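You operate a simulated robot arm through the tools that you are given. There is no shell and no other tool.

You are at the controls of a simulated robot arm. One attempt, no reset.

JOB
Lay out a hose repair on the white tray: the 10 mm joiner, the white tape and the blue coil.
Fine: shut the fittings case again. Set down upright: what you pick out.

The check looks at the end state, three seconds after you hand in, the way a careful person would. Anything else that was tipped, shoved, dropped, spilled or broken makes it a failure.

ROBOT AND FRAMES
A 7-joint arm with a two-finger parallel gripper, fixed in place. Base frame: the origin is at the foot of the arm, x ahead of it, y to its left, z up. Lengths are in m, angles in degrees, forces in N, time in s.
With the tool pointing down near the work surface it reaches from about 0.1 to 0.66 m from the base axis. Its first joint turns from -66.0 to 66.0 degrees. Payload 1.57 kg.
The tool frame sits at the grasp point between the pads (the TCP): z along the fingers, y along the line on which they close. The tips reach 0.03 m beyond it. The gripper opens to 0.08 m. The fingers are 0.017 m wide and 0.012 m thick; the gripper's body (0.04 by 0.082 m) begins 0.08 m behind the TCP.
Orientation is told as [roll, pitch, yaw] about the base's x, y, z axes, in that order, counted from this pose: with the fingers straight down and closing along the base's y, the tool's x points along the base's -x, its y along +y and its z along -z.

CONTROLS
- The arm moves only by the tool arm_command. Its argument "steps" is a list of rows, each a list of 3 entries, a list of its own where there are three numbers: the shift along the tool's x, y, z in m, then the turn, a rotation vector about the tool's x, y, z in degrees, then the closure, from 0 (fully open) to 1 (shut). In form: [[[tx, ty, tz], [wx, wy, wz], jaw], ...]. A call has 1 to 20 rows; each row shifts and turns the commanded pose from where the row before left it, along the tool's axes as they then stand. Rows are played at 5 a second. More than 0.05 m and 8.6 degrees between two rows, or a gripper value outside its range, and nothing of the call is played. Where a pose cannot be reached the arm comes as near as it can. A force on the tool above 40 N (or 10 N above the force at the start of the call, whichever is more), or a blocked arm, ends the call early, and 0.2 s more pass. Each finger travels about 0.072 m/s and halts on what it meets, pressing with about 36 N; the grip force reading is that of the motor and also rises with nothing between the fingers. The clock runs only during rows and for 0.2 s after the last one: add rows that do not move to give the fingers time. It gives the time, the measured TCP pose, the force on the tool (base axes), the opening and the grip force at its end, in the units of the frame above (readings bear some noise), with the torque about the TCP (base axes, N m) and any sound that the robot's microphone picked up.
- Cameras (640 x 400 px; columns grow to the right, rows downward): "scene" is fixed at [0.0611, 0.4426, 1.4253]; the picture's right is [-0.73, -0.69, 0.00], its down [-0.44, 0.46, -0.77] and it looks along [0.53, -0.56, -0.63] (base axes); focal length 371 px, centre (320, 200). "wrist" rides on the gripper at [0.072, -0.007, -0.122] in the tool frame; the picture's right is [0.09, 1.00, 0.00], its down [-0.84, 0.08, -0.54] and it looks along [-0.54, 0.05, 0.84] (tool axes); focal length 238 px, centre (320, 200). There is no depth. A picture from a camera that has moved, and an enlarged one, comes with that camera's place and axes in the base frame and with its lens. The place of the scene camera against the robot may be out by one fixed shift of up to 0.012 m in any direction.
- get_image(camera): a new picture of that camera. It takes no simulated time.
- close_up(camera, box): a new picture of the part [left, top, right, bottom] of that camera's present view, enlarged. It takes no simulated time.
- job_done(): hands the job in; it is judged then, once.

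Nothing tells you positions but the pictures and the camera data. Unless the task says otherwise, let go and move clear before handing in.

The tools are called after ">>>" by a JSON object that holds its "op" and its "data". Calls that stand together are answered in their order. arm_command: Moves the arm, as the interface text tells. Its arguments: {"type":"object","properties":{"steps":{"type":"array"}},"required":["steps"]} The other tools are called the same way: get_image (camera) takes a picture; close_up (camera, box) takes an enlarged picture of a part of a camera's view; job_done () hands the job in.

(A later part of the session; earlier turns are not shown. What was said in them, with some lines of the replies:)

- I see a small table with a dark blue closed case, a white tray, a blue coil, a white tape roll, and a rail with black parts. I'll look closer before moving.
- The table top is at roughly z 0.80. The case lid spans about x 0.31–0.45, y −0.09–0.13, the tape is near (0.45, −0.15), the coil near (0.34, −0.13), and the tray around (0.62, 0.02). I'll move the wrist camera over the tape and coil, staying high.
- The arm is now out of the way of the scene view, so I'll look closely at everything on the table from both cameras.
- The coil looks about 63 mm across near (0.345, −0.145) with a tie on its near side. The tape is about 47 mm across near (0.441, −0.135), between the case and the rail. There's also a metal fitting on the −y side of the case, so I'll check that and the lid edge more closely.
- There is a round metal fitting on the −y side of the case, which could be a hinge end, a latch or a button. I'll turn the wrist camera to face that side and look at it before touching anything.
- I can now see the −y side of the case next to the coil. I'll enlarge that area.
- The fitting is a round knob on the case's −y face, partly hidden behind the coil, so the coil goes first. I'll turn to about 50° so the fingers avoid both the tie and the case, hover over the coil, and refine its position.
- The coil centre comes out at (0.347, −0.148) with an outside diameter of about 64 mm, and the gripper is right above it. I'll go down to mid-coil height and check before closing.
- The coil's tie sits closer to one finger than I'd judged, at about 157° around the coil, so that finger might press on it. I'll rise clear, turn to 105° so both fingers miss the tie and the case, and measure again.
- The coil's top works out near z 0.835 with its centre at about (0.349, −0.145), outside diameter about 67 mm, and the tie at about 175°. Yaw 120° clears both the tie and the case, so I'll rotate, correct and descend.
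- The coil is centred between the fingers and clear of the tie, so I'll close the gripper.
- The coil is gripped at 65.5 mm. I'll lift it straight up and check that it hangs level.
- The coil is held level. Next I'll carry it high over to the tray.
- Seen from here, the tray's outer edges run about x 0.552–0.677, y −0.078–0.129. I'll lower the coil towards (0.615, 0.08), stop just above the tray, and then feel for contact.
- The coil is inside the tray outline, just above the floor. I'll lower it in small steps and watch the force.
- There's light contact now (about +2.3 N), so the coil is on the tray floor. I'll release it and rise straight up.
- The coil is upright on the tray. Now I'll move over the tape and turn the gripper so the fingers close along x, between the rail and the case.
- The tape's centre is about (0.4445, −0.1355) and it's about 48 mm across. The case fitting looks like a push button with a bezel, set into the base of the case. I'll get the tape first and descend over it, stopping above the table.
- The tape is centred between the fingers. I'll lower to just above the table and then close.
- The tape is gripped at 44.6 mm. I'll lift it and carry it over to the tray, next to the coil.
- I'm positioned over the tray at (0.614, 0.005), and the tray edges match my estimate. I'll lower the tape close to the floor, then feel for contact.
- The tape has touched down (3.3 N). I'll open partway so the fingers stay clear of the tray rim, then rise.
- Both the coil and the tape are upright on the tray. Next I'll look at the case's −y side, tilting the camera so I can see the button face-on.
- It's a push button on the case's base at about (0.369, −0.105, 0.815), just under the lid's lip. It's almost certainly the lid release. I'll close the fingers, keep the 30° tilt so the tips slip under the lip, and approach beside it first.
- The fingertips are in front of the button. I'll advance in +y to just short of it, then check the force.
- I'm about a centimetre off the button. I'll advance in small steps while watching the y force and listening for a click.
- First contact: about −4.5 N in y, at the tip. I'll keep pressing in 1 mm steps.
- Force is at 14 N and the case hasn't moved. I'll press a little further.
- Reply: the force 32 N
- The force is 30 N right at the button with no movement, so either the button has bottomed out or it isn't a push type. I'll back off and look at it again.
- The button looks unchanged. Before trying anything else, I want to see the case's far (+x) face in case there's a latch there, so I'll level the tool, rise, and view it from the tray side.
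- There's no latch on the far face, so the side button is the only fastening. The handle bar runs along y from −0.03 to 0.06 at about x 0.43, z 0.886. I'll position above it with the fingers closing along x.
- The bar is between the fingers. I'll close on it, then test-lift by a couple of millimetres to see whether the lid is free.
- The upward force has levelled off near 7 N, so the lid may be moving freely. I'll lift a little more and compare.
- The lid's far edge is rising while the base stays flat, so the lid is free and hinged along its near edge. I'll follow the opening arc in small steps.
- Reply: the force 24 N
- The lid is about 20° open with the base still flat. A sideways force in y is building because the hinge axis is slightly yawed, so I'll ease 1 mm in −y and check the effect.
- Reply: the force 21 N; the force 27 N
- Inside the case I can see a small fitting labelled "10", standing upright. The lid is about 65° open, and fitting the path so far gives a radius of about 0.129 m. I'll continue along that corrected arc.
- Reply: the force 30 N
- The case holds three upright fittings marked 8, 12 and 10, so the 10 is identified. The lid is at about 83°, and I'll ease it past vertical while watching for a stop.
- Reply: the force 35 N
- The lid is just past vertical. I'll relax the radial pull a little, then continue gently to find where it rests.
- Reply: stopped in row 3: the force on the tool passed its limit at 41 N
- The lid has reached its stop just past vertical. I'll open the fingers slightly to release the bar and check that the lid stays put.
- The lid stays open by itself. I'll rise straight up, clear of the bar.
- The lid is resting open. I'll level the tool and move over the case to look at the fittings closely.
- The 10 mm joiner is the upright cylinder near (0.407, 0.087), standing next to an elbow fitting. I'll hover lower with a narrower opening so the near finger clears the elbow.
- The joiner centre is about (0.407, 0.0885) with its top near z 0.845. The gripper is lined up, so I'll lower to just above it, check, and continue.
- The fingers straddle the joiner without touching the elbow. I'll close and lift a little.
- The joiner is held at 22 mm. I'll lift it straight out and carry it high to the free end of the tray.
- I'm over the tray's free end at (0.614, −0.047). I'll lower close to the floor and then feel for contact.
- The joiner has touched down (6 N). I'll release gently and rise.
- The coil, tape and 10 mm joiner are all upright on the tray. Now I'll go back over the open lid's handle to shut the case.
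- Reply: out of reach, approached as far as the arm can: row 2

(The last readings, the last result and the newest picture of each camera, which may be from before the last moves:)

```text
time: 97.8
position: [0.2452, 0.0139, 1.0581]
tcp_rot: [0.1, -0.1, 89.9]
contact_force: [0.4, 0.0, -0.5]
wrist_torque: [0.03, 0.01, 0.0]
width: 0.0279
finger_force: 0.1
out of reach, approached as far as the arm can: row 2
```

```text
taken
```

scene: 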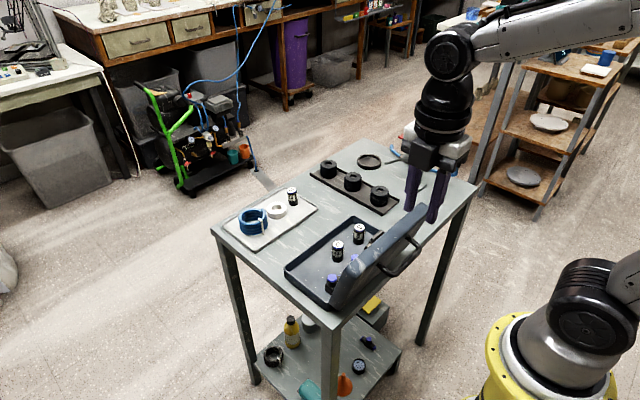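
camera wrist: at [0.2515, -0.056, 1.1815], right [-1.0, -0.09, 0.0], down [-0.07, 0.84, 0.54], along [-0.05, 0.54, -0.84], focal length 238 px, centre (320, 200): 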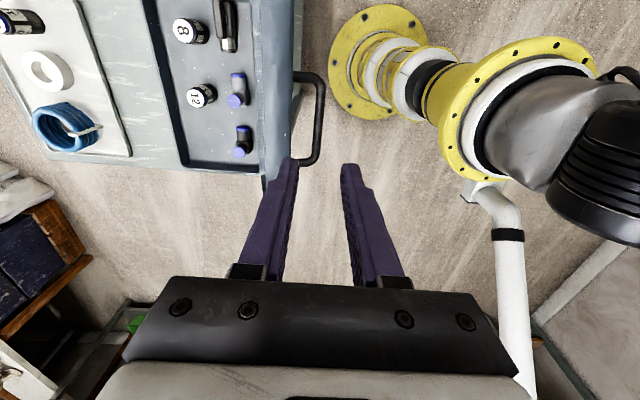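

>>> {"op": "arm_command", "data": {"steps": [[[0, -0.0005, 0.03], [0, 0, 0], 0.7], [[0, 0, 0.03], [0, 0, 0], 0.7], [[0, 0, 0.018], [0, 0, 0], 0.7], [[0, 0, 0], [0, 0, 0], 0.7], [[0, 0, 0], [0, 0, 0], 0.7]]}}

>>> {"op": "get_image", "data": {"camera": "wrist"}}

>>> {"op": "close_up", "data": {"camera": "wrist", "box": [240, 60, 400, 200]}}

>>> {"op": "close_up", "data": {"camera": "scene", "box": [330, 160, 470, 280]}}

```text
time: 99.0
position: [0.2435, 0.0157, 0.9815]
tcp_rot: [0.1, 0.0, 89.9]
contact_force: [0.3, 0.6, -0.1]
wrist_torque: [-0.02, -0.02, -0.01]
width: 0.0239
finger_force: 0.1
```

```text
taken
camera wrist: at [0.2499, -0.0555, 1.1045], right [-1.0, -0.09, 0.0], down [-0.07, 0.84, 0.54], along [-0.05, 0.54, -0.84], focal length 238 px, centre (320, 200)
```

wrist: 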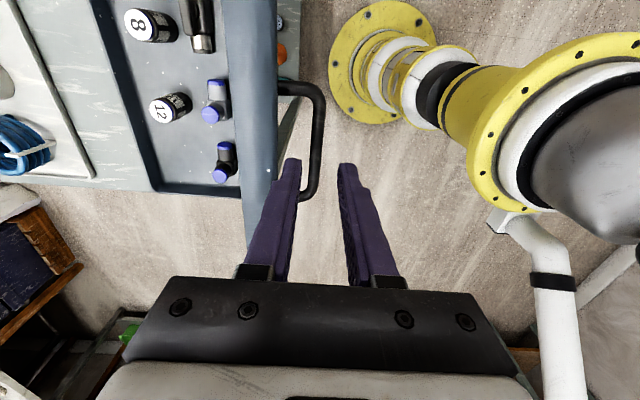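

```text
2.86 times, centred on (320, 130) of wrist
camera zoom: at [0.2499, -0.0555, 1.1045], right [-1.0, -0.09, 0.0], down [-0.07, 0.84, 0.54], along [-0.05, 0.54, -0.84], focal length 681 px, centre (320, 400)
```

zoom: 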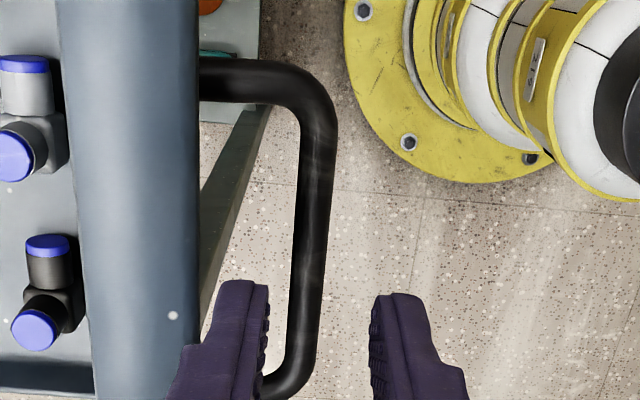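

```text
3.33 times, centred on (400, 220) of scene
camera zoom: at [0.0611, 0.4426, 1.4253], right [-0.73, -0.69, 0.0], down [-0.44, 0.46, -0.77], along [0.53, -0.56, -0.63], focal length 1238 px, centre (53, 133)
```

zoom: 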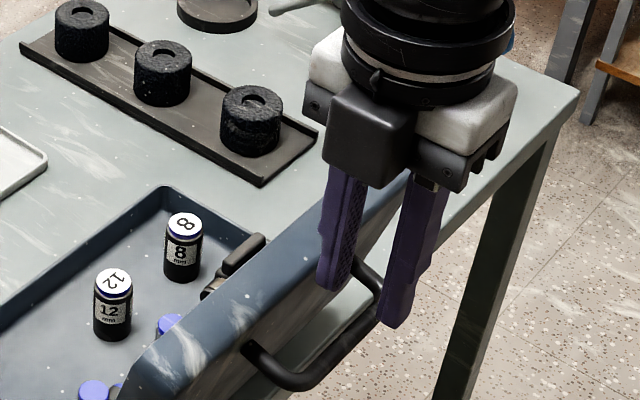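

The bar is about 2.5 mm further in +x than the gripper. I'll correct that, narrow the opening so the finger clears the lid face, and descend onto the bar.

>>> {"op": "arm_command", "data": {"steps": [[[0, -0.0025, 0], [0, 0, 0], 0.775], [[0, 0, 0], [0, 0, 0], 0.775], [[0, 0, 0.01], [0, 0, 0], 0.775], [[0, 0, 0.01], [0, 0, 0], 0.775], [[0, 0, 0], [0, 0, 0], 0.775]]}}

>>> {"op": "close_up", "data": {"camera": "wrist", "box": [240, 100, 400, 240]}}

```text
time: 100.2
position: [0.2447, 0.0138, 0.9598]
tcp_rot: [0.1, 0.0, 89.9]
contact_force: [0.0, 0.3, -0.2]
wrist_torque: [0.01, -0.05, 0.0]
width: 0.0183
finger_force: 0.0
```

```text
2.86 times, centred on (320, 170) of wrist
camera zoom: at [0.2513, -0.0558, 1.0836], right [-1.0, -0.09, 0.0], down [-0.07, 0.84, 0.54], along [-0.05, 0.54, -0.84], focal length 681 px, centre (320, 286)
```

zoom: 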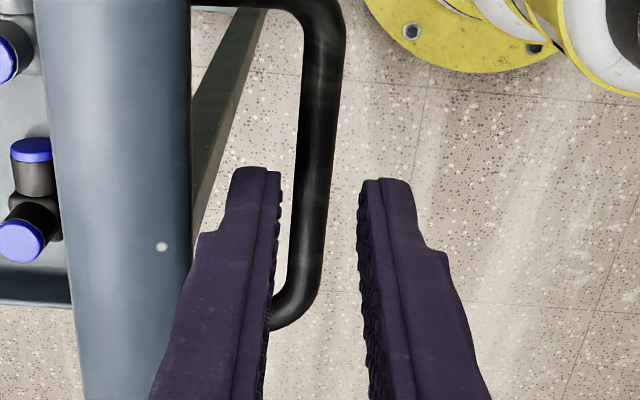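

>>> {"op": "arm_command", "data": {"steps": [[[0, -0.0012, 0], [0, 0, 0], 0.8], [[0, 0, 0], [0, 0, 0], 0.81], [[0, 0, 0.006], [0, 0, 0], 0.81], [[0, 0, 0], [0, 0, 0], 0.81]]}}

>>> {"op": "close_up", "data": {"camera": "wrist", "box": [240, 100, 400, 240]}}

>>> {"op": "close_up", "data": {"camera": "scene", "box": [350, 180, 450, 270]}}

```text
time: 101.2
position: [0.2466, 0.0152, 0.9535]
tcp_rot: [0.1, -0.1, 89.9]
contact_force: [0.5, -0.2, 0.4]
wrist_torque: [0.04, 0.0, 0.0]
width: 0.0149
finger_force: 0.1
```

```text
2.86 times, centred on (320, 170) of wrist
camera zoom: at [0.2529, -0.0557, 1.0775], right [-1.0, -0.09, 0.0], down [-0.07, 0.84, 0.54], along [-0.05, 0.54, -0.84], focal length 681 px, centre (320, 286)
```

zoom: 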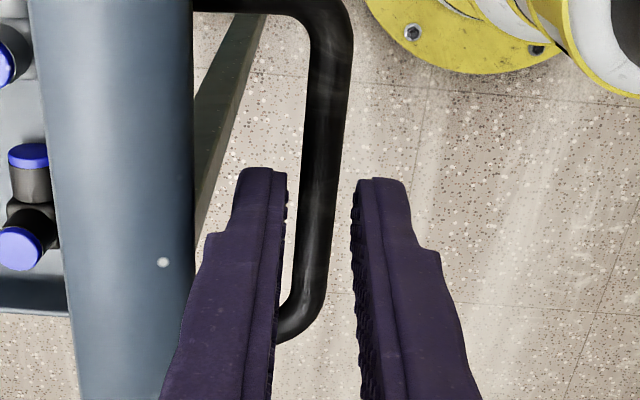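

```text
4.44 times, centred on (400, 225) of scene
camera zoom: at [0.0611, 0.4426, 1.4253], right [-0.73, -0.69, 0.0], down [-0.44, 0.46, -0.77], along [0.53, -0.56, -0.63], focal length 1650 px, centre (-36, 89)
```

zoom: 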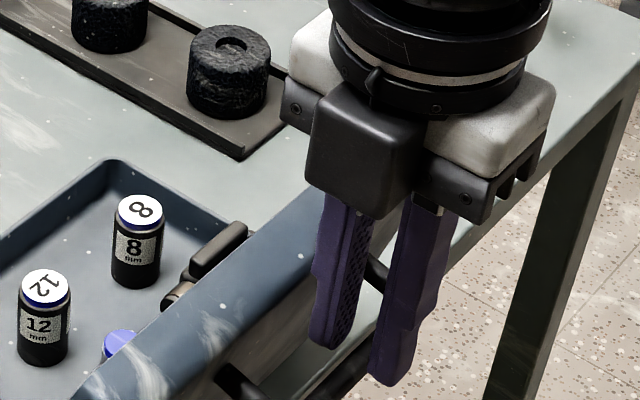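

The bar is centred between the fingers. I'll descend the rest of the way and grip it.

>>> {"op": "arm_command", "data": {"steps": [[[0, 0, 0.007], [0, 0, 0], 0.81], [[0, 0, 0.006], [0, 0, 0], 0.81], [[0, 0, 0.002], [0, 0, 0], 0.81], [[0, 0, 0], [0, 0, 0], 0.81], [[0, 0, 0], [0, 0, 0], 1], [[0, 0, 0], [0, 0, 0], 1], [[0, 0, 0], [0, 0, 0], 1]]}}

>>> {"op": "close_up", "data": {"camera": "wrist", "box": [240, 100, 400, 240]}}

>>> {"op": "close_up", "data": {"camera": "scene", "box": [270, 170, 450, 310]}}

```text
time: 102.8
position: [0.2464, 0.016, 0.9396]
tcp_rot: [-0.2, 0.0, 90.0]
contact_force: [15.9, -0.5, -11.9]
wrist_torque: [-0.06, -0.37, 0.33]
width: 0.0096
finger_force: 27.9
```

```text
2.86 times, centred on (320, 170) of wrist
camera zoom: at [0.2534, -0.0565, 1.0632], right [-1.0, -0.09, 0.0], down [-0.08, 0.84, 0.54], along [-0.05, 0.54, -0.84], focal length 681 px, centre (320, 286)
```

zoom: 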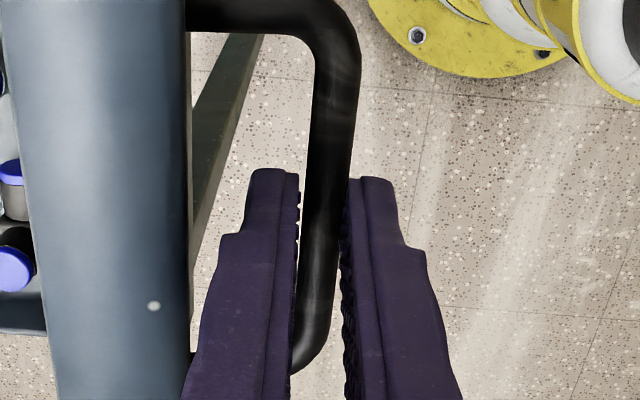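

```text
2.86 times, centred on (360, 240) of scene
camera zoom: at [0.0616, 0.4426, 1.4253], right [-0.73, -0.69, 0.0], down [-0.44, 0.46, -0.77], along [0.53, -0.56, -0.63], focal length 1061 px, centre (206, 86)
```

zoom: 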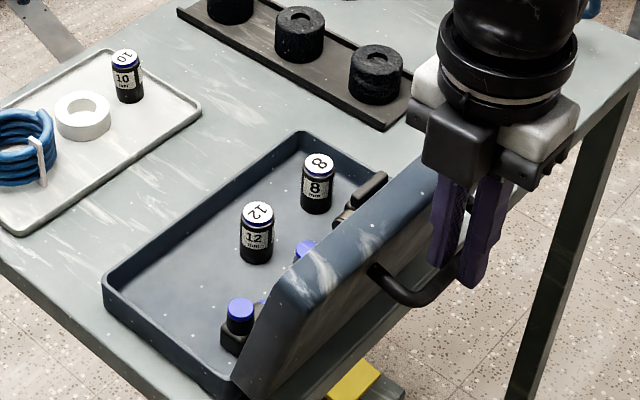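

I've got the bar, but the fingertips reach further below it than before and could touch the lid mid-swing. I'll regrip about 11 mm higher and re-centre.

>>> {"op": "arm_command", "data": {"steps": [[[0, 0, 0], [0, 0, 0], 0.81], [[0, 0, 0], [0, 0, 0], 0.81], [[0, -0.001, -0.006], [0, 0, 0], 0.81], [[0, 0, -0.005], [0, 0, 0], 0.81], [[0, 0, 0], [0, 0, 0], 0.81], [[0, 0, 0], [0, 0, 0], 1], [[0, 0, 0], [0, 0, 0], 1], [[0, 0, 0], [0, 0, 0], 1]]}}

>>> {"op": "close_up", "data": {"camera": "wrist", "box": [240, 100, 400, 240]}}

```text
time: 104.6
position: [0.2465, 0.0152, 0.9521]
tcp_rot: [-0.3, -0.1, 89.9]
contact_force: [-3.0, 0.5, 8.8]
wrist_torque: [-0.06, 0.12, 0.03]
width: 0.0
finger_force: 21.5
stopped in row 8: the force on the tool passed its limit at 42 N (the readings are from after the stop); the commanded pose is now the measured one
```

```text
2.86 times, centred on (320, 170) of wrist
camera zoom: at [0.2534, -0.0558, 1.0757], right [-1.0, -0.09, 0.0], down [-0.08, 0.84, 0.54], along [-0.04, 0.54, -0.84], focal length 681 px, centre (320, 286)
```

zoom: 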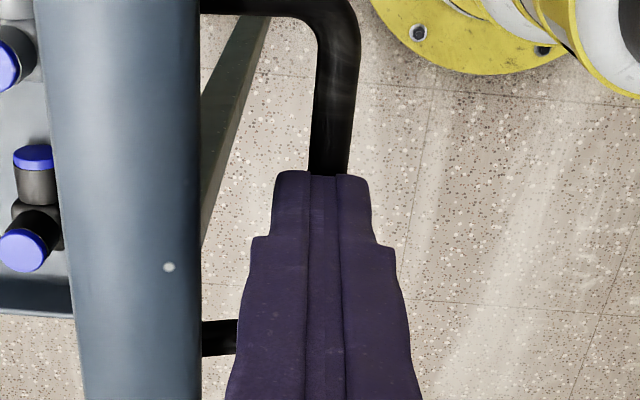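

The fingers slid off the top, so the bar sits lower than I assumed, with its centre near z 0.917. I'll raise slightly, reopen, and come down deeper over it.

>>> {"op": "arm_command", "data": {"steps": [[[0, 0, -0.008], [0, 0, 0], 1], [[0, 0, -0.004], [0, 0, 0], 0.9], [[0, 0, 0], [0, 0, 0], 0.79], [[0, 0, 0], [0, 0, 0], 0.79]]}}

>>> {"op": "close_up", "data": {"camera": "wrist", "box": [240, 100, 400, 240]}}

>>> {"op": "close_up", "data": {"camera": "scene", "box": [270, 170, 450, 310]}}

```text
time: 105.6
position: [0.2485, 0.0156, 0.9638]
tcp_rot: [-0.2, -0.1, 89.9]
contact_force: [0.3, -0.3, 0.5]
wrist_torque: [0.0, -0.02, 0.0]
width: 0.0165
finger_force: 0.1
```

```text
2.86 times, centred on (320, 170) of wrist
camera zoom: at [0.2539, -0.0555, 1.0874], right [-1.0, -0.09, 0.0], down [-0.08, 0.84, 0.54], along [-0.05, 0.54, -0.84], focal length 681 px, centre (320, 286)
```

zoom: 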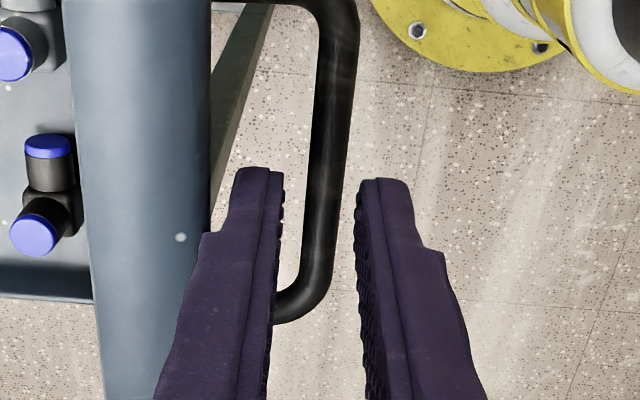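

```text
2.86 times, centred on (360, 240) of scene
camera zoom: at [0.0611, 0.4426, 1.4253], right [-0.73, -0.69, 0.0], down [-0.44, 0.46, -0.77], along [0.53, -0.56, -0.63], focal length 1061 px, centre (206, 86)
```

zoom: 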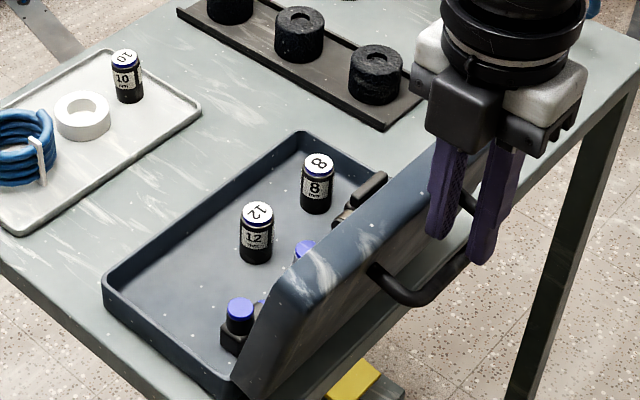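

>>> {"op": "arm_command", "data": {"steps": [[[0, 0.001, 0.01], [0, 0, 0], 0.79], [[0, 0, 0.01], [0, 0, 0], 0.79], [[0, 0, 0.007], [0, 0, 0], 0.79], [[0, 0, 0.004], [0, 0, 0], 0.79], [[0, 0, 0], [0, 0, 0], 0.79]]}}

>>> {"op": "close_up", "data": {"camera": "wrist", "box": [240, 100, 400, 240]}}

```text
time: 106.8
position: [0.2473, 0.016, 0.9341]
tcp_rot: [0.0, -0.1, 89.8]
contact_force: [-0.3, -0.3, -0.9]
wrist_torque: [0.0, 0.0, 0.04]
width: 0.0168
finger_force: 0.0
```

```text
2.86 times, centred on (320, 170) of wrist
camera zoom: at [0.253, -0.056, 1.0562], right [-1.0, -0.09, 0.0], down [-0.08, 0.84, 0.54], along [-0.05, 0.54, -0.84], focal length 681 px, centre (320, 286)
```

zoom: 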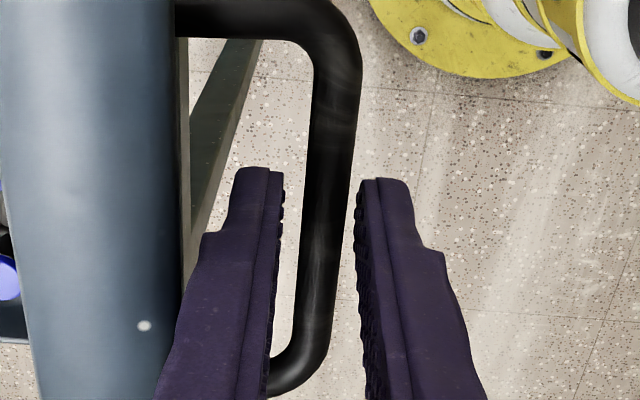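

>>> {"op": "arm_command", "data": {"steps": [[[0, 0.0012, 0], [0, 0, 0], 0.79], [[0, 0, 0.001], [0, 0, 0], 0.85], [[0, 0, 0], [0, 0, 0], 1], [[0, 0, 0], [0, 0, 0], 1], [[0, 0, 0], [0, 0, 0], 1]]}}

>>> {"op": "close_up", "data": {"camera": "wrist", "box": [240, 100, 400, 240]}}

>>> {"op": "close_up", "data": {"camera": "scene", "box": [330, 180, 450, 280]}}

```text
time: 108.0
position: [0.2474, 0.0168, 0.932]
tcp_rot: [-0.3, -0.1, 89.8]
contact_force: [6.9, 1.1, -2.6]
wrist_torque: [-0.07, -0.09, 0.34]
width: 0.0095
finger_force: 28.2
```

```text
2.86 times, centred on (320, 170) of wrist
camera zoom: at [0.2529, -0.0555, 1.0553], right [-1.0, -0.09, -0.01], down [-0.08, 0.84, 0.54], along [-0.04, 0.54, -0.84], focal length 681 px, centre (320, 286)
```

zoom: 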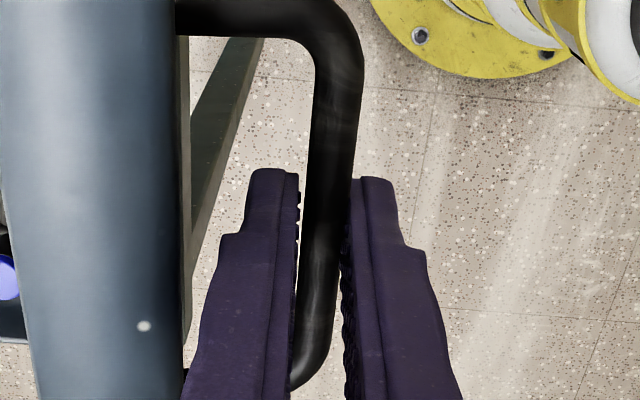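

```text
4.00 times, centred on (390, 230) of scene
camera zoom: at [0.0613, 0.4426, 1.4253], right [-0.73, -0.69, 0.0], down [-0.44, 0.46, -0.77], along [0.53, -0.56, -0.63], focal length 1486 px, centre (40, 80)
```

zoom: 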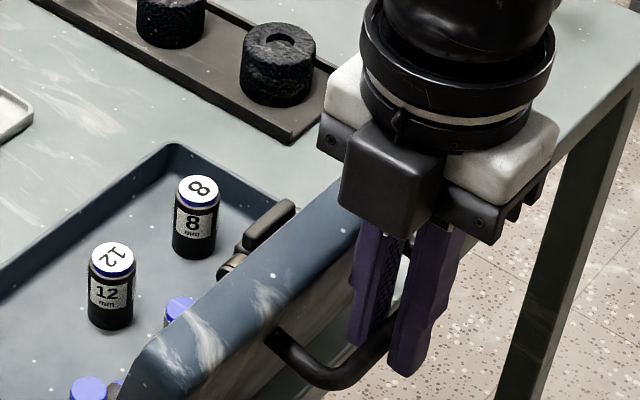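

The bar is properly gripped now. I'll swing the lid back along its arc in small steps and correct from the measured forces.

>>> {"op": "arm_command", "data": {"steps": [[[0, -0.0063, -0.0047], [0, 0, 0], 1], [[0, -0.0068, -0.0044], [0, 0, 0], 1], [[0, -0.007, -0.0039], [0, 0, 0], 1], [[0, 0, 0], [0, 0, 0], 1]]}}

>>> {"op": "close_up", "data": {"camera": "scene", "box": [270, 170, 450, 310]}}

```text
time: 109.0
position: [0.2655, 0.0162, 0.9459]
tcp_rot: [-0.1, 0.0, 89.9]
contact_force: [-13.5, 7.7, 19.0]
wrist_torque: [0.32, 0.24, 0.39]
width: 0.0097
finger_force: 28.4
```

```text
2.86 times, centred on (360, 240) of scene
camera zoom: at [0.0606, 0.4427, 1.4253], right [-0.73, -0.69, 0.0], down [-0.44, 0.46, -0.77], along [0.53, -0.56, -0.63], focal length 1061 px, centre (206, 86)
```

zoom: 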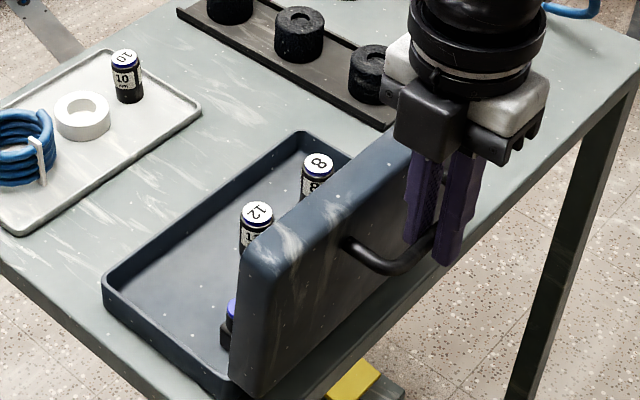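

>>> {"op": "arm_command", "data": {"steps": [[[-0.0005, -0.0079, -0.0073], [0, 0, 0], 1], [[0, -0.0098, -0.0035], [0, 0, 0], 1], [[0, -0.0101, -0.0026], [0, 0, 0], 1], [[0, 0, 0], [0, 0, 0], 1]]}}

```text
time: 110.0
position: [0.2935, 0.0164, 0.959]
tcp_rot: [-0.1, 0.0, 89.8]
contact_force: [1.6, 1.5, -5.6]
wrist_torque: [0.16, 0.01, 0.31]
width: 0.0096
finger_force: 28.0
```

>>> {"op": "arm_command", "data": {"steps": [[[0, -0.0122, -0.002], [0, 0, 0], 1], [[0, -0.0125, -0.0007], [0, 0, 0], 1], [[0, -0.0125, 0.0007], [0, 0, 0], 1], [[0, 0, 0], [0, 0, 0], 1]]}}

>>> {"op": "close_up", "data": {"camera": "scene", "box": [270, 170, 450, 310]}}

```text
time: 111.0
position: [0.3317, 0.0157, 0.9629]
tcp_rot: [-0.5, -0.1, 89.8]
contact_force: [1.4, -2.0, 20.6]
wrist_torque: [-0.15, -0.05, 0.36]
width: 0.0096
finger_force: 27.3
```

```text
2.86 times, centred on (360, 240) of scene
camera zoom: at [0.0609, 0.4425, 1.4254], right [-0.73, -0.69, 0.0], down [-0.44, 0.46, -0.77], along [0.53, -0.56, -0.63], focal length 1061 px, centre (206, 86)
```

zoom: 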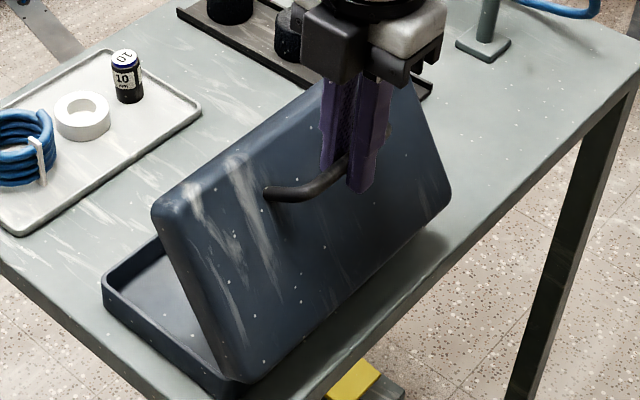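

>>> {"op": "arm_command", "data": {"steps": [[[0, -0.011, -0.0034], [0, 0, 0], 1], [[0, -0.0127, 0.003], [0, 0, 0], 1], [[0, 0, 0], [0, 0, 0], 1]]}}

```text
time: 111.8
position: [0.3539, 0.0157, 0.9606]
tcp_rot: [0.1, 0.0, 89.9]
contact_force: [-1.4, -4.2, -8.0]
wrist_torque: [0.0, 0.06, 0.29]
width: 0.0096
finger_force: 28.2
```

>>> {"op": "arm_command", "data": {"steps": [[[0, -0.0102, 0.0044], [0, 0, 0], 1], [[0, -0.0118, 0.0053], [0, 0, 0], 1], [[0, 0, 0], [0, 0, 0], 1]]}}

>>> {"op": "close_up", "data": {"camera": "scene", "box": [270, 170, 450, 310]}}

```text
time: 112.6
position: [0.3778, 0.0162, 0.9533]
tcp_rot: [-0.3, 0.0, 89.9]
contact_force: [-1.6, -15.4, -3.8]
wrist_torque: [-0.23, 0.04, 0.22]
width: 0.0096
finger_force: 28.7
```

```text
2.86 times, centred on (360, 240) of scene
camera zoom: at [0.0611, 0.4422, 1.4255], right [-0.73, -0.69, 0.0], down [-0.44, 0.46, -0.77], along [0.53, -0.56, -0.63], focal length 1061 px, centre (206, 86)
```

zoom: 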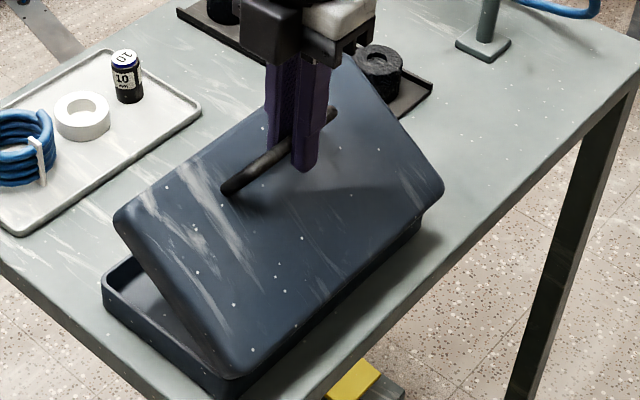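

>>> {"op": "arm_command", "data": {"steps": [[[0.001, -0.0119, 0.0055], [0, 0, 0], 1], [[0.0003, -0.0106, 0.0077], [0, 0, 0], 1], [[0, 0, 0], [0, 0, 0], 1]]}}

>>> {"op": "close_up", "data": {"camera": "scene", "box": [270, 170, 450, 310]}}

```text
time: 113.4
position: [0.4009, 0.0161, 0.9395]
tcp_rot: [-0.3, -0.1, 89.9]
contact_force: [1.6, -0.9, 0.7]
wrist_torque: [0.2, -0.01, 0.2]
width: 0.0098
finger_force: 27.8
```

```text
2.86 times, centred on (360, 240) of scene
camera zoom: at [0.0611, 0.4425, 1.4253], right [-0.73, -0.69, 0.0], down [-0.44, 0.46, -0.77], along [0.53, -0.56, -0.63], focal length 1061 px, centre (206, 86)
```

zoom: 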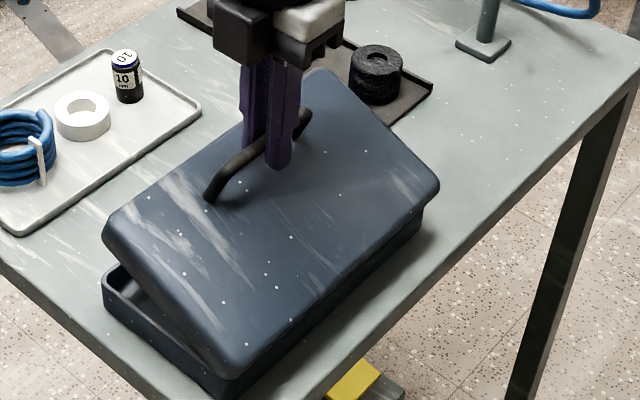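

>>> {"op": "arm_command", "data": {"steps": [[[0, -0.0104, 0.008], [0, 0, 0], 1], [[0, -0.0074, 0.0081], [0, 0, 0], 1], [[0, 0, 0], [0, 0, 0], 1]]}}

>>> {"op": "close_up", "data": {"camera": "scene", "box": [270, 190, 410, 310]}}

```text
time: 114.2
position: [0.4165, 0.0161, 0.9225]
tcp_rot: [-0.1, -0.2, 89.9]
contact_force: [-1.6, 12.5, -1.7]
wrist_torque: [0.37, 0.03, 0.1]
width: 0.0095
finger_force: 28.0
```

```text
3.33 times, centred on (340, 250) of scene
camera zoom: at [0.0611, 0.4429, 1.4252], right [-0.73, -0.69, 0.0], down [-0.44, 0.46, -0.77], along [0.53, -0.56, -0.63], focal length 1238 px, centre (253, 33)
```

zoom: 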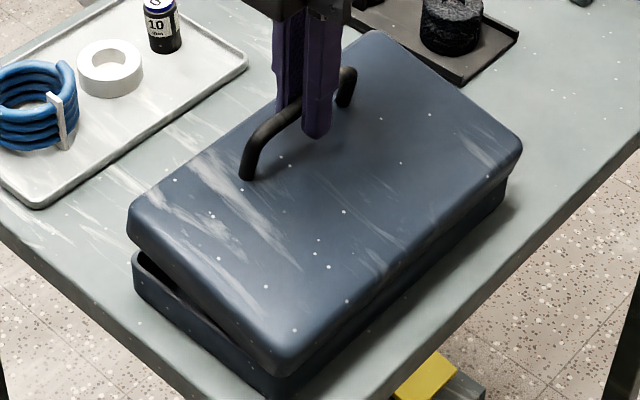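

>>> {"op": "arm_command", "data": {"steps": [[[-0.001, -0.0067, 0.0087], [0, 0, 0], 1], [[0, -0.0025, 0.004], [0, 0, 0], 1], [[0, 0, 0], [0, 0, 0], 1]]}}

>>> {"op": "close_up", "data": {"camera": "scene", "box": [270, 190, 410, 310]}}

```text
time: 115.0
position: [0.4266, 0.0158, 0.911]
tcp_rot: [-0.2, -0.1, 89.9]
contact_force: [-2.1, 9.9, -2.8]
wrist_torque: [0.2, 0.02, 0.06]
width: 0.0093
finger_force: 28.1
```

```text
3.33 times, centred on (340, 250) of scene
camera zoom: at [0.0611, 0.4428, 1.4253], right [-0.73, -0.69, 0.0], down [-0.44, 0.46, -0.77], along [0.53, -0.56, -0.63], focal length 1238 px, centre (253, 33)
```

zoom: 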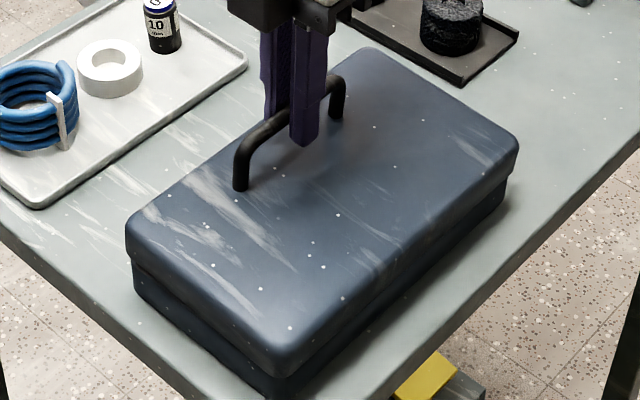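

The lid is almost shut. I'll continue in 2 mm steps until I feel it seat.

>>> {"op": "arm_command", "data": {"steps": [[[-0.0007, -0.0012, 0.002], [0, 0, 0], 1], [[0, -0.0012, 0.002], [0, 0, 0], 1], [[0, 0, 0], [0, 0, 0], 1]]}}

>>> {"op": "arm_command", "data": {"steps": [[[0, -0.0006, 0.001], [0, 0, 0], 1], [[0, -0.0006, 0.001], [0, 0, 0], 1], [[0, 0, 0], [0, 0, 0], 1]]}}

>>> {"op": "close_up", "data": {"camera": "scene", "box": [270, 200, 410, 310]}}

```text
time: 115.8
position: [0.4278, 0.0154, 0.9067]
tcp_rot: [-0.3, 0.0, 89.8]
contact_force: [-1.1, -7.0, -1.4]
wrist_torque: [-0.18, 0.06, 0.07]
width: 0.0096
finger_force: 28.1
```

```text
time: 116.6
position: [0.4298, 0.0155, 0.9039]
tcp_rot: [-0.2, -0.2, 89.9]
contact_force: [-1.5, -5.6, -0.9]
wrist_torque: [-0.13, 0.05, 0.04]
width: 0.0097
finger_force: 28.2
```

```text
3.64 times, centred on (340, 255) of scene
camera zoom: at [0.0611, 0.4424, 1.4254], right [-0.73, -0.69, 0.0], down [-0.44, 0.46, -0.77], along [0.53, -0.56, -0.63], focal length 1350 px, centre (247, 0)
```

zoom: 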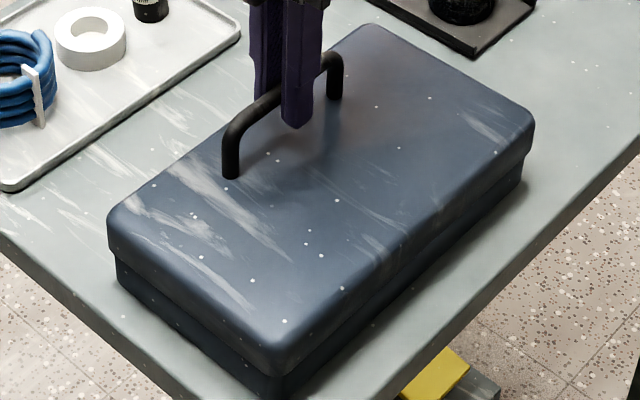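

>>> {"op": "arm_command", "data": {"steps": [[[0, -0.0004, 0.001], [0, 0, 0], 1], [[0, 0, 0.001], [0, 0, 0], 1], [[0, 0, 0], [0, 0, 0], 1]]}}

>>> {"op": "close_up", "data": {"camera": "scene", "box": [270, 200, 410, 310]}}

```text
time: 117.4
position: [0.4309, 0.0172, 0.9031]
tcp_rot: [-0.4, 0.0, 89.9]
contact_force: [-6.5, -14.8, 13.0]
wrist_torque: [-0.09, 0.1, 0.03]
width: 0.0094
finger_force: 27.7
```

```text
3.64 times, centred on (340, 255) of scene
camera zoom: at [0.0608, 0.4422, 1.4255], right [-0.73, -0.69, 0.0], down [-0.44, 0.46, -0.77], along [0.53, -0.56, -0.63], focal length 1350 px, centre (247, 0)
```

zoom: 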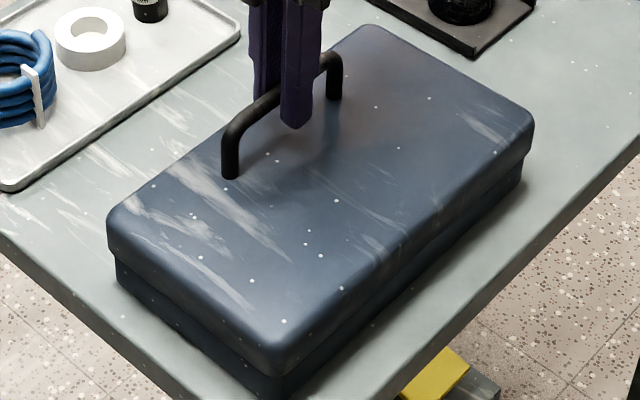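

The lid is seated (about 13 N upward). I'll press 1 mm more to make sure it's fully home and listen for a latch.

>>> {"op": "arm_command", "data": {"steps": [[[0.0005, 0, 0.001], [0, 0, 0], 1], [[0, 0, 0], [0, 0, 0], 1]]}}

```text
time: 118.0
position: [0.4303, 0.0165, 0.9024]
tcp_rot: [-0.4, -0.1, 89.9]
contact_force: [-13.2, -8.0, 25.0]
wrist_torque: [-0.09, 0.18, 0.06]
width: 0.0099
finger_force: 28.1
```

It's fully home. I'll relax the force, open the fingers, and rise clear of the handle.

>>> {"op": "arm_command", "data": {"steps": [[[0, 0.001, -0.001], [0, 0, 0], 1], [[0, 0.0005, -0.0012], [0, 0, 0], 1], [[0, 0, 0], [0, 0, 0], 0.75], [[0, 0, 0], [0, 0, 0], 0.5], [[0, 0, 0], [0, 0, 0], 0.45], [[0, 0, -0.01], [0, 0, 0], 0.45], [[0, 0, -0.03], [0, 0, 0], 0.45], [[0, 0, -0.04], [0, 0, 0], 0.45], [[0, 0, -0.04], [0, 0, 0], 0.45], [[0, 0, 0], [0, 0, 0], 0.45]]}}

>>> {"op": "get_image", "data": {"camera": "scene"}}

>>> {"op": "get_image", "data": {"camera": "wrist"}}

```text
time: 120.2
position: [0.4258, 0.0185, 1.0242]
tcp_rot: [-0.2, -0.1, 89.9]
contact_force: [0.4, 0.0, 0.6]
wrist_torque: [-0.02, 0.01, 0.01]
width: 0.0439
finger_force: 0.1
```

```text
taken
```

scene: 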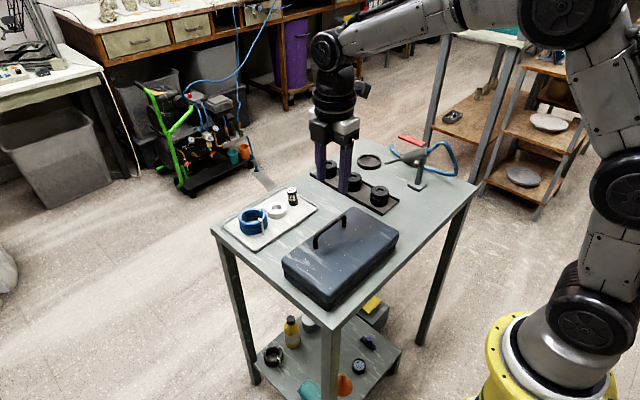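

```text
taken
camera wrist: at [0.4315, -0.0529, 1.1478], right [-1.0, -0.09, 0.0], down [-0.08, 0.84, 0.54], along [-0.05, 0.54, -0.84], focal length 238 px, centre (320, 200)
```

wrist: 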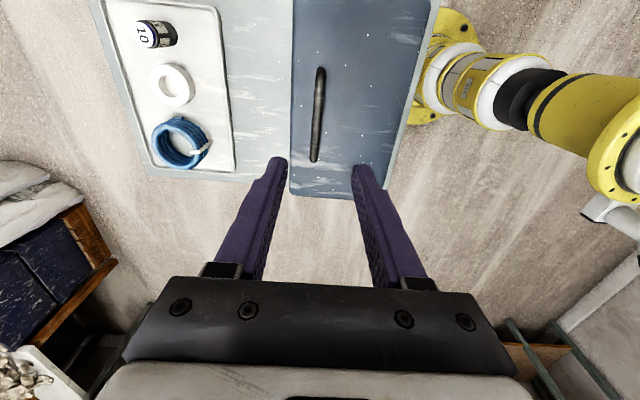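

The case is shut and the layout looks right. I'll back the arm off a bit and compare details with the starting pictures.

>>> {"op": "arm_command", "data": {"steps": [[[0, 0.02, -0.02], [0, 0, 0], 0.45], [[0, 0.04, -0.02], [0, 0, 0], 0.45], [[0.02, 0.04, 0], [0, 0, 0], 0.3], [[0.03, 0.01, 0], [0, 0, 0], 0.1], [[0.03, 0, 0], [0, 0, 0], 0], [[0.03, 0, 0], [0, 0, 0], 0], [[0.03, 0, 0], [0, 0, 0], 0], [[0, 0, 0], [0, 0, 0], 0], [[0, 0, 0], [0, 0, 0], 0]]}}

>>> {"op": "close_up", "data": {"camera": "scene", "box": [270, 190, 430, 320]}}

>>> {"op": "close_up", "data": {"camera": "scene", "box": [200, 160, 340, 260]}}

>>> {"op": "close_up", "data": {"camera": "scene", "box": [300, 140, 480, 250]}}

>>> {"op": "get_image", "data": {"camera": "wrist"}}

```text
time: 122.2
position: [0.3155, -0.1225, 1.063]
tcp_rot: [-0.2, -0.1, 89.9]
contact_force: [0.5, 0.3, -0.5]
wrist_torque: [-0.02, -0.01, -0.02]
width: 0.08
finger_force: 0.1
```

```text
3.08 times, centred on (350, 255) of scene
camera zoom: at [0.0611, 0.4426, 1.4253], right [-0.73, -0.69, 0.0], down [-0.44, 0.46, -0.77], along [0.53, -0.56, -0.63], focal length 1143 px, centre (228, 31)
```

zoom: 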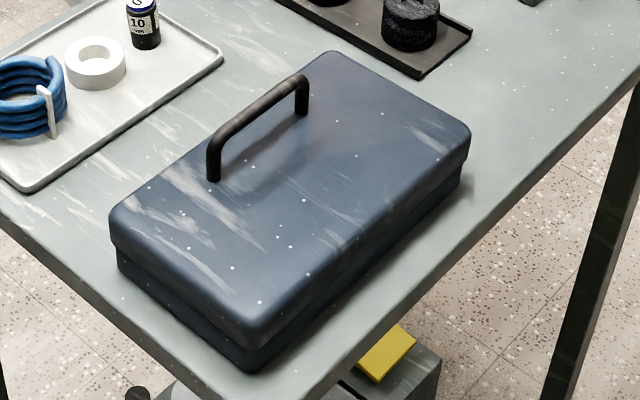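

```text
4.00 times, centred on (270, 210) of scene
camera zoom: at [0.0611, 0.4426, 1.4253], right [-0.73, -0.69, 0.0], down [-0.44, 0.46, -0.77], along [0.53, -0.56, -0.63], focal length 1486 px, centre (520, 160)
```

zoom: 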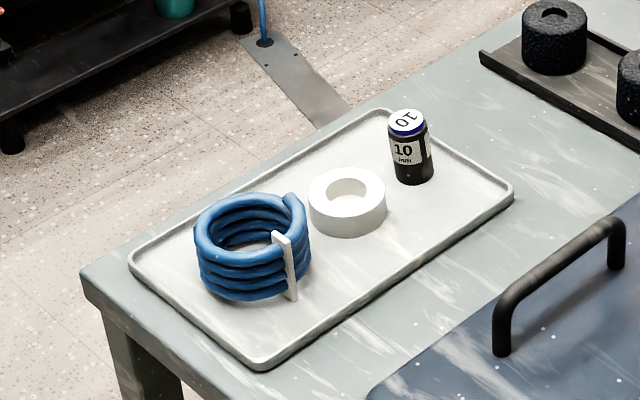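

```text
3.56 times, centred on (390, 195) of scene
camera zoom: at [0.0611, 0.4426, 1.4253], right [-0.73, -0.69, 0.0], down [-0.44, 0.46, -0.77], along [0.53, -0.56, -0.63], focal length 1320 px, centre (71, 218)
```

zoom: 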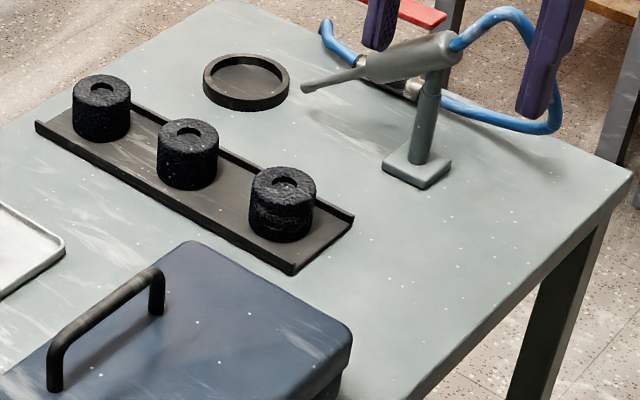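

```text
taken
camera wrist: at [0.3215, -0.1948, 1.1859], right [-1.0, -0.09, 0.0], down [-0.08, 0.84, 0.54], along [-0.05, 0.54, -0.84], focal length 238 px, centre (320, 200)
```

wrist: 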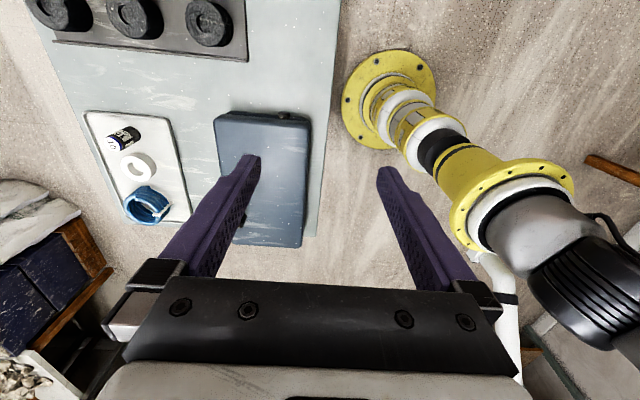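

The coil, the white tape and the 10 mm joiner stand upright on the tray. The case is shut in its original place, nothing else has moved, and the arm is clear, so I'm handing in.

>>> {"op": "job_done", "data": {}}

```text
The job is handed in.
```

The hose repair is laid out on the white tray: the blue coil, the white tape and the 10 mm joiner. All three are upright. The fittings case is shut again and sits exactly where it started.

- **Joiner:** the case held three upright fittings marked 8, 10 and 12. I took the one marked 10 and left the others untouched.
- **Side button on the case:** I pressed the round button on the side of the case with up to about 30 N. It didn't move or click. The lid then lifted freely, and I didn't find out what the button does.
- **Lid:** on the way back, my first grip on the handle slipped off. The lid didn't move, and I regripped it. I pressed it down with about 25 N at the end. There was no latch click, so it may only be resting shut.

In the last pictures nothing else on the table had been moved, and the arm was clear with the gripper open. The job is handed in, but I have no result from the check.
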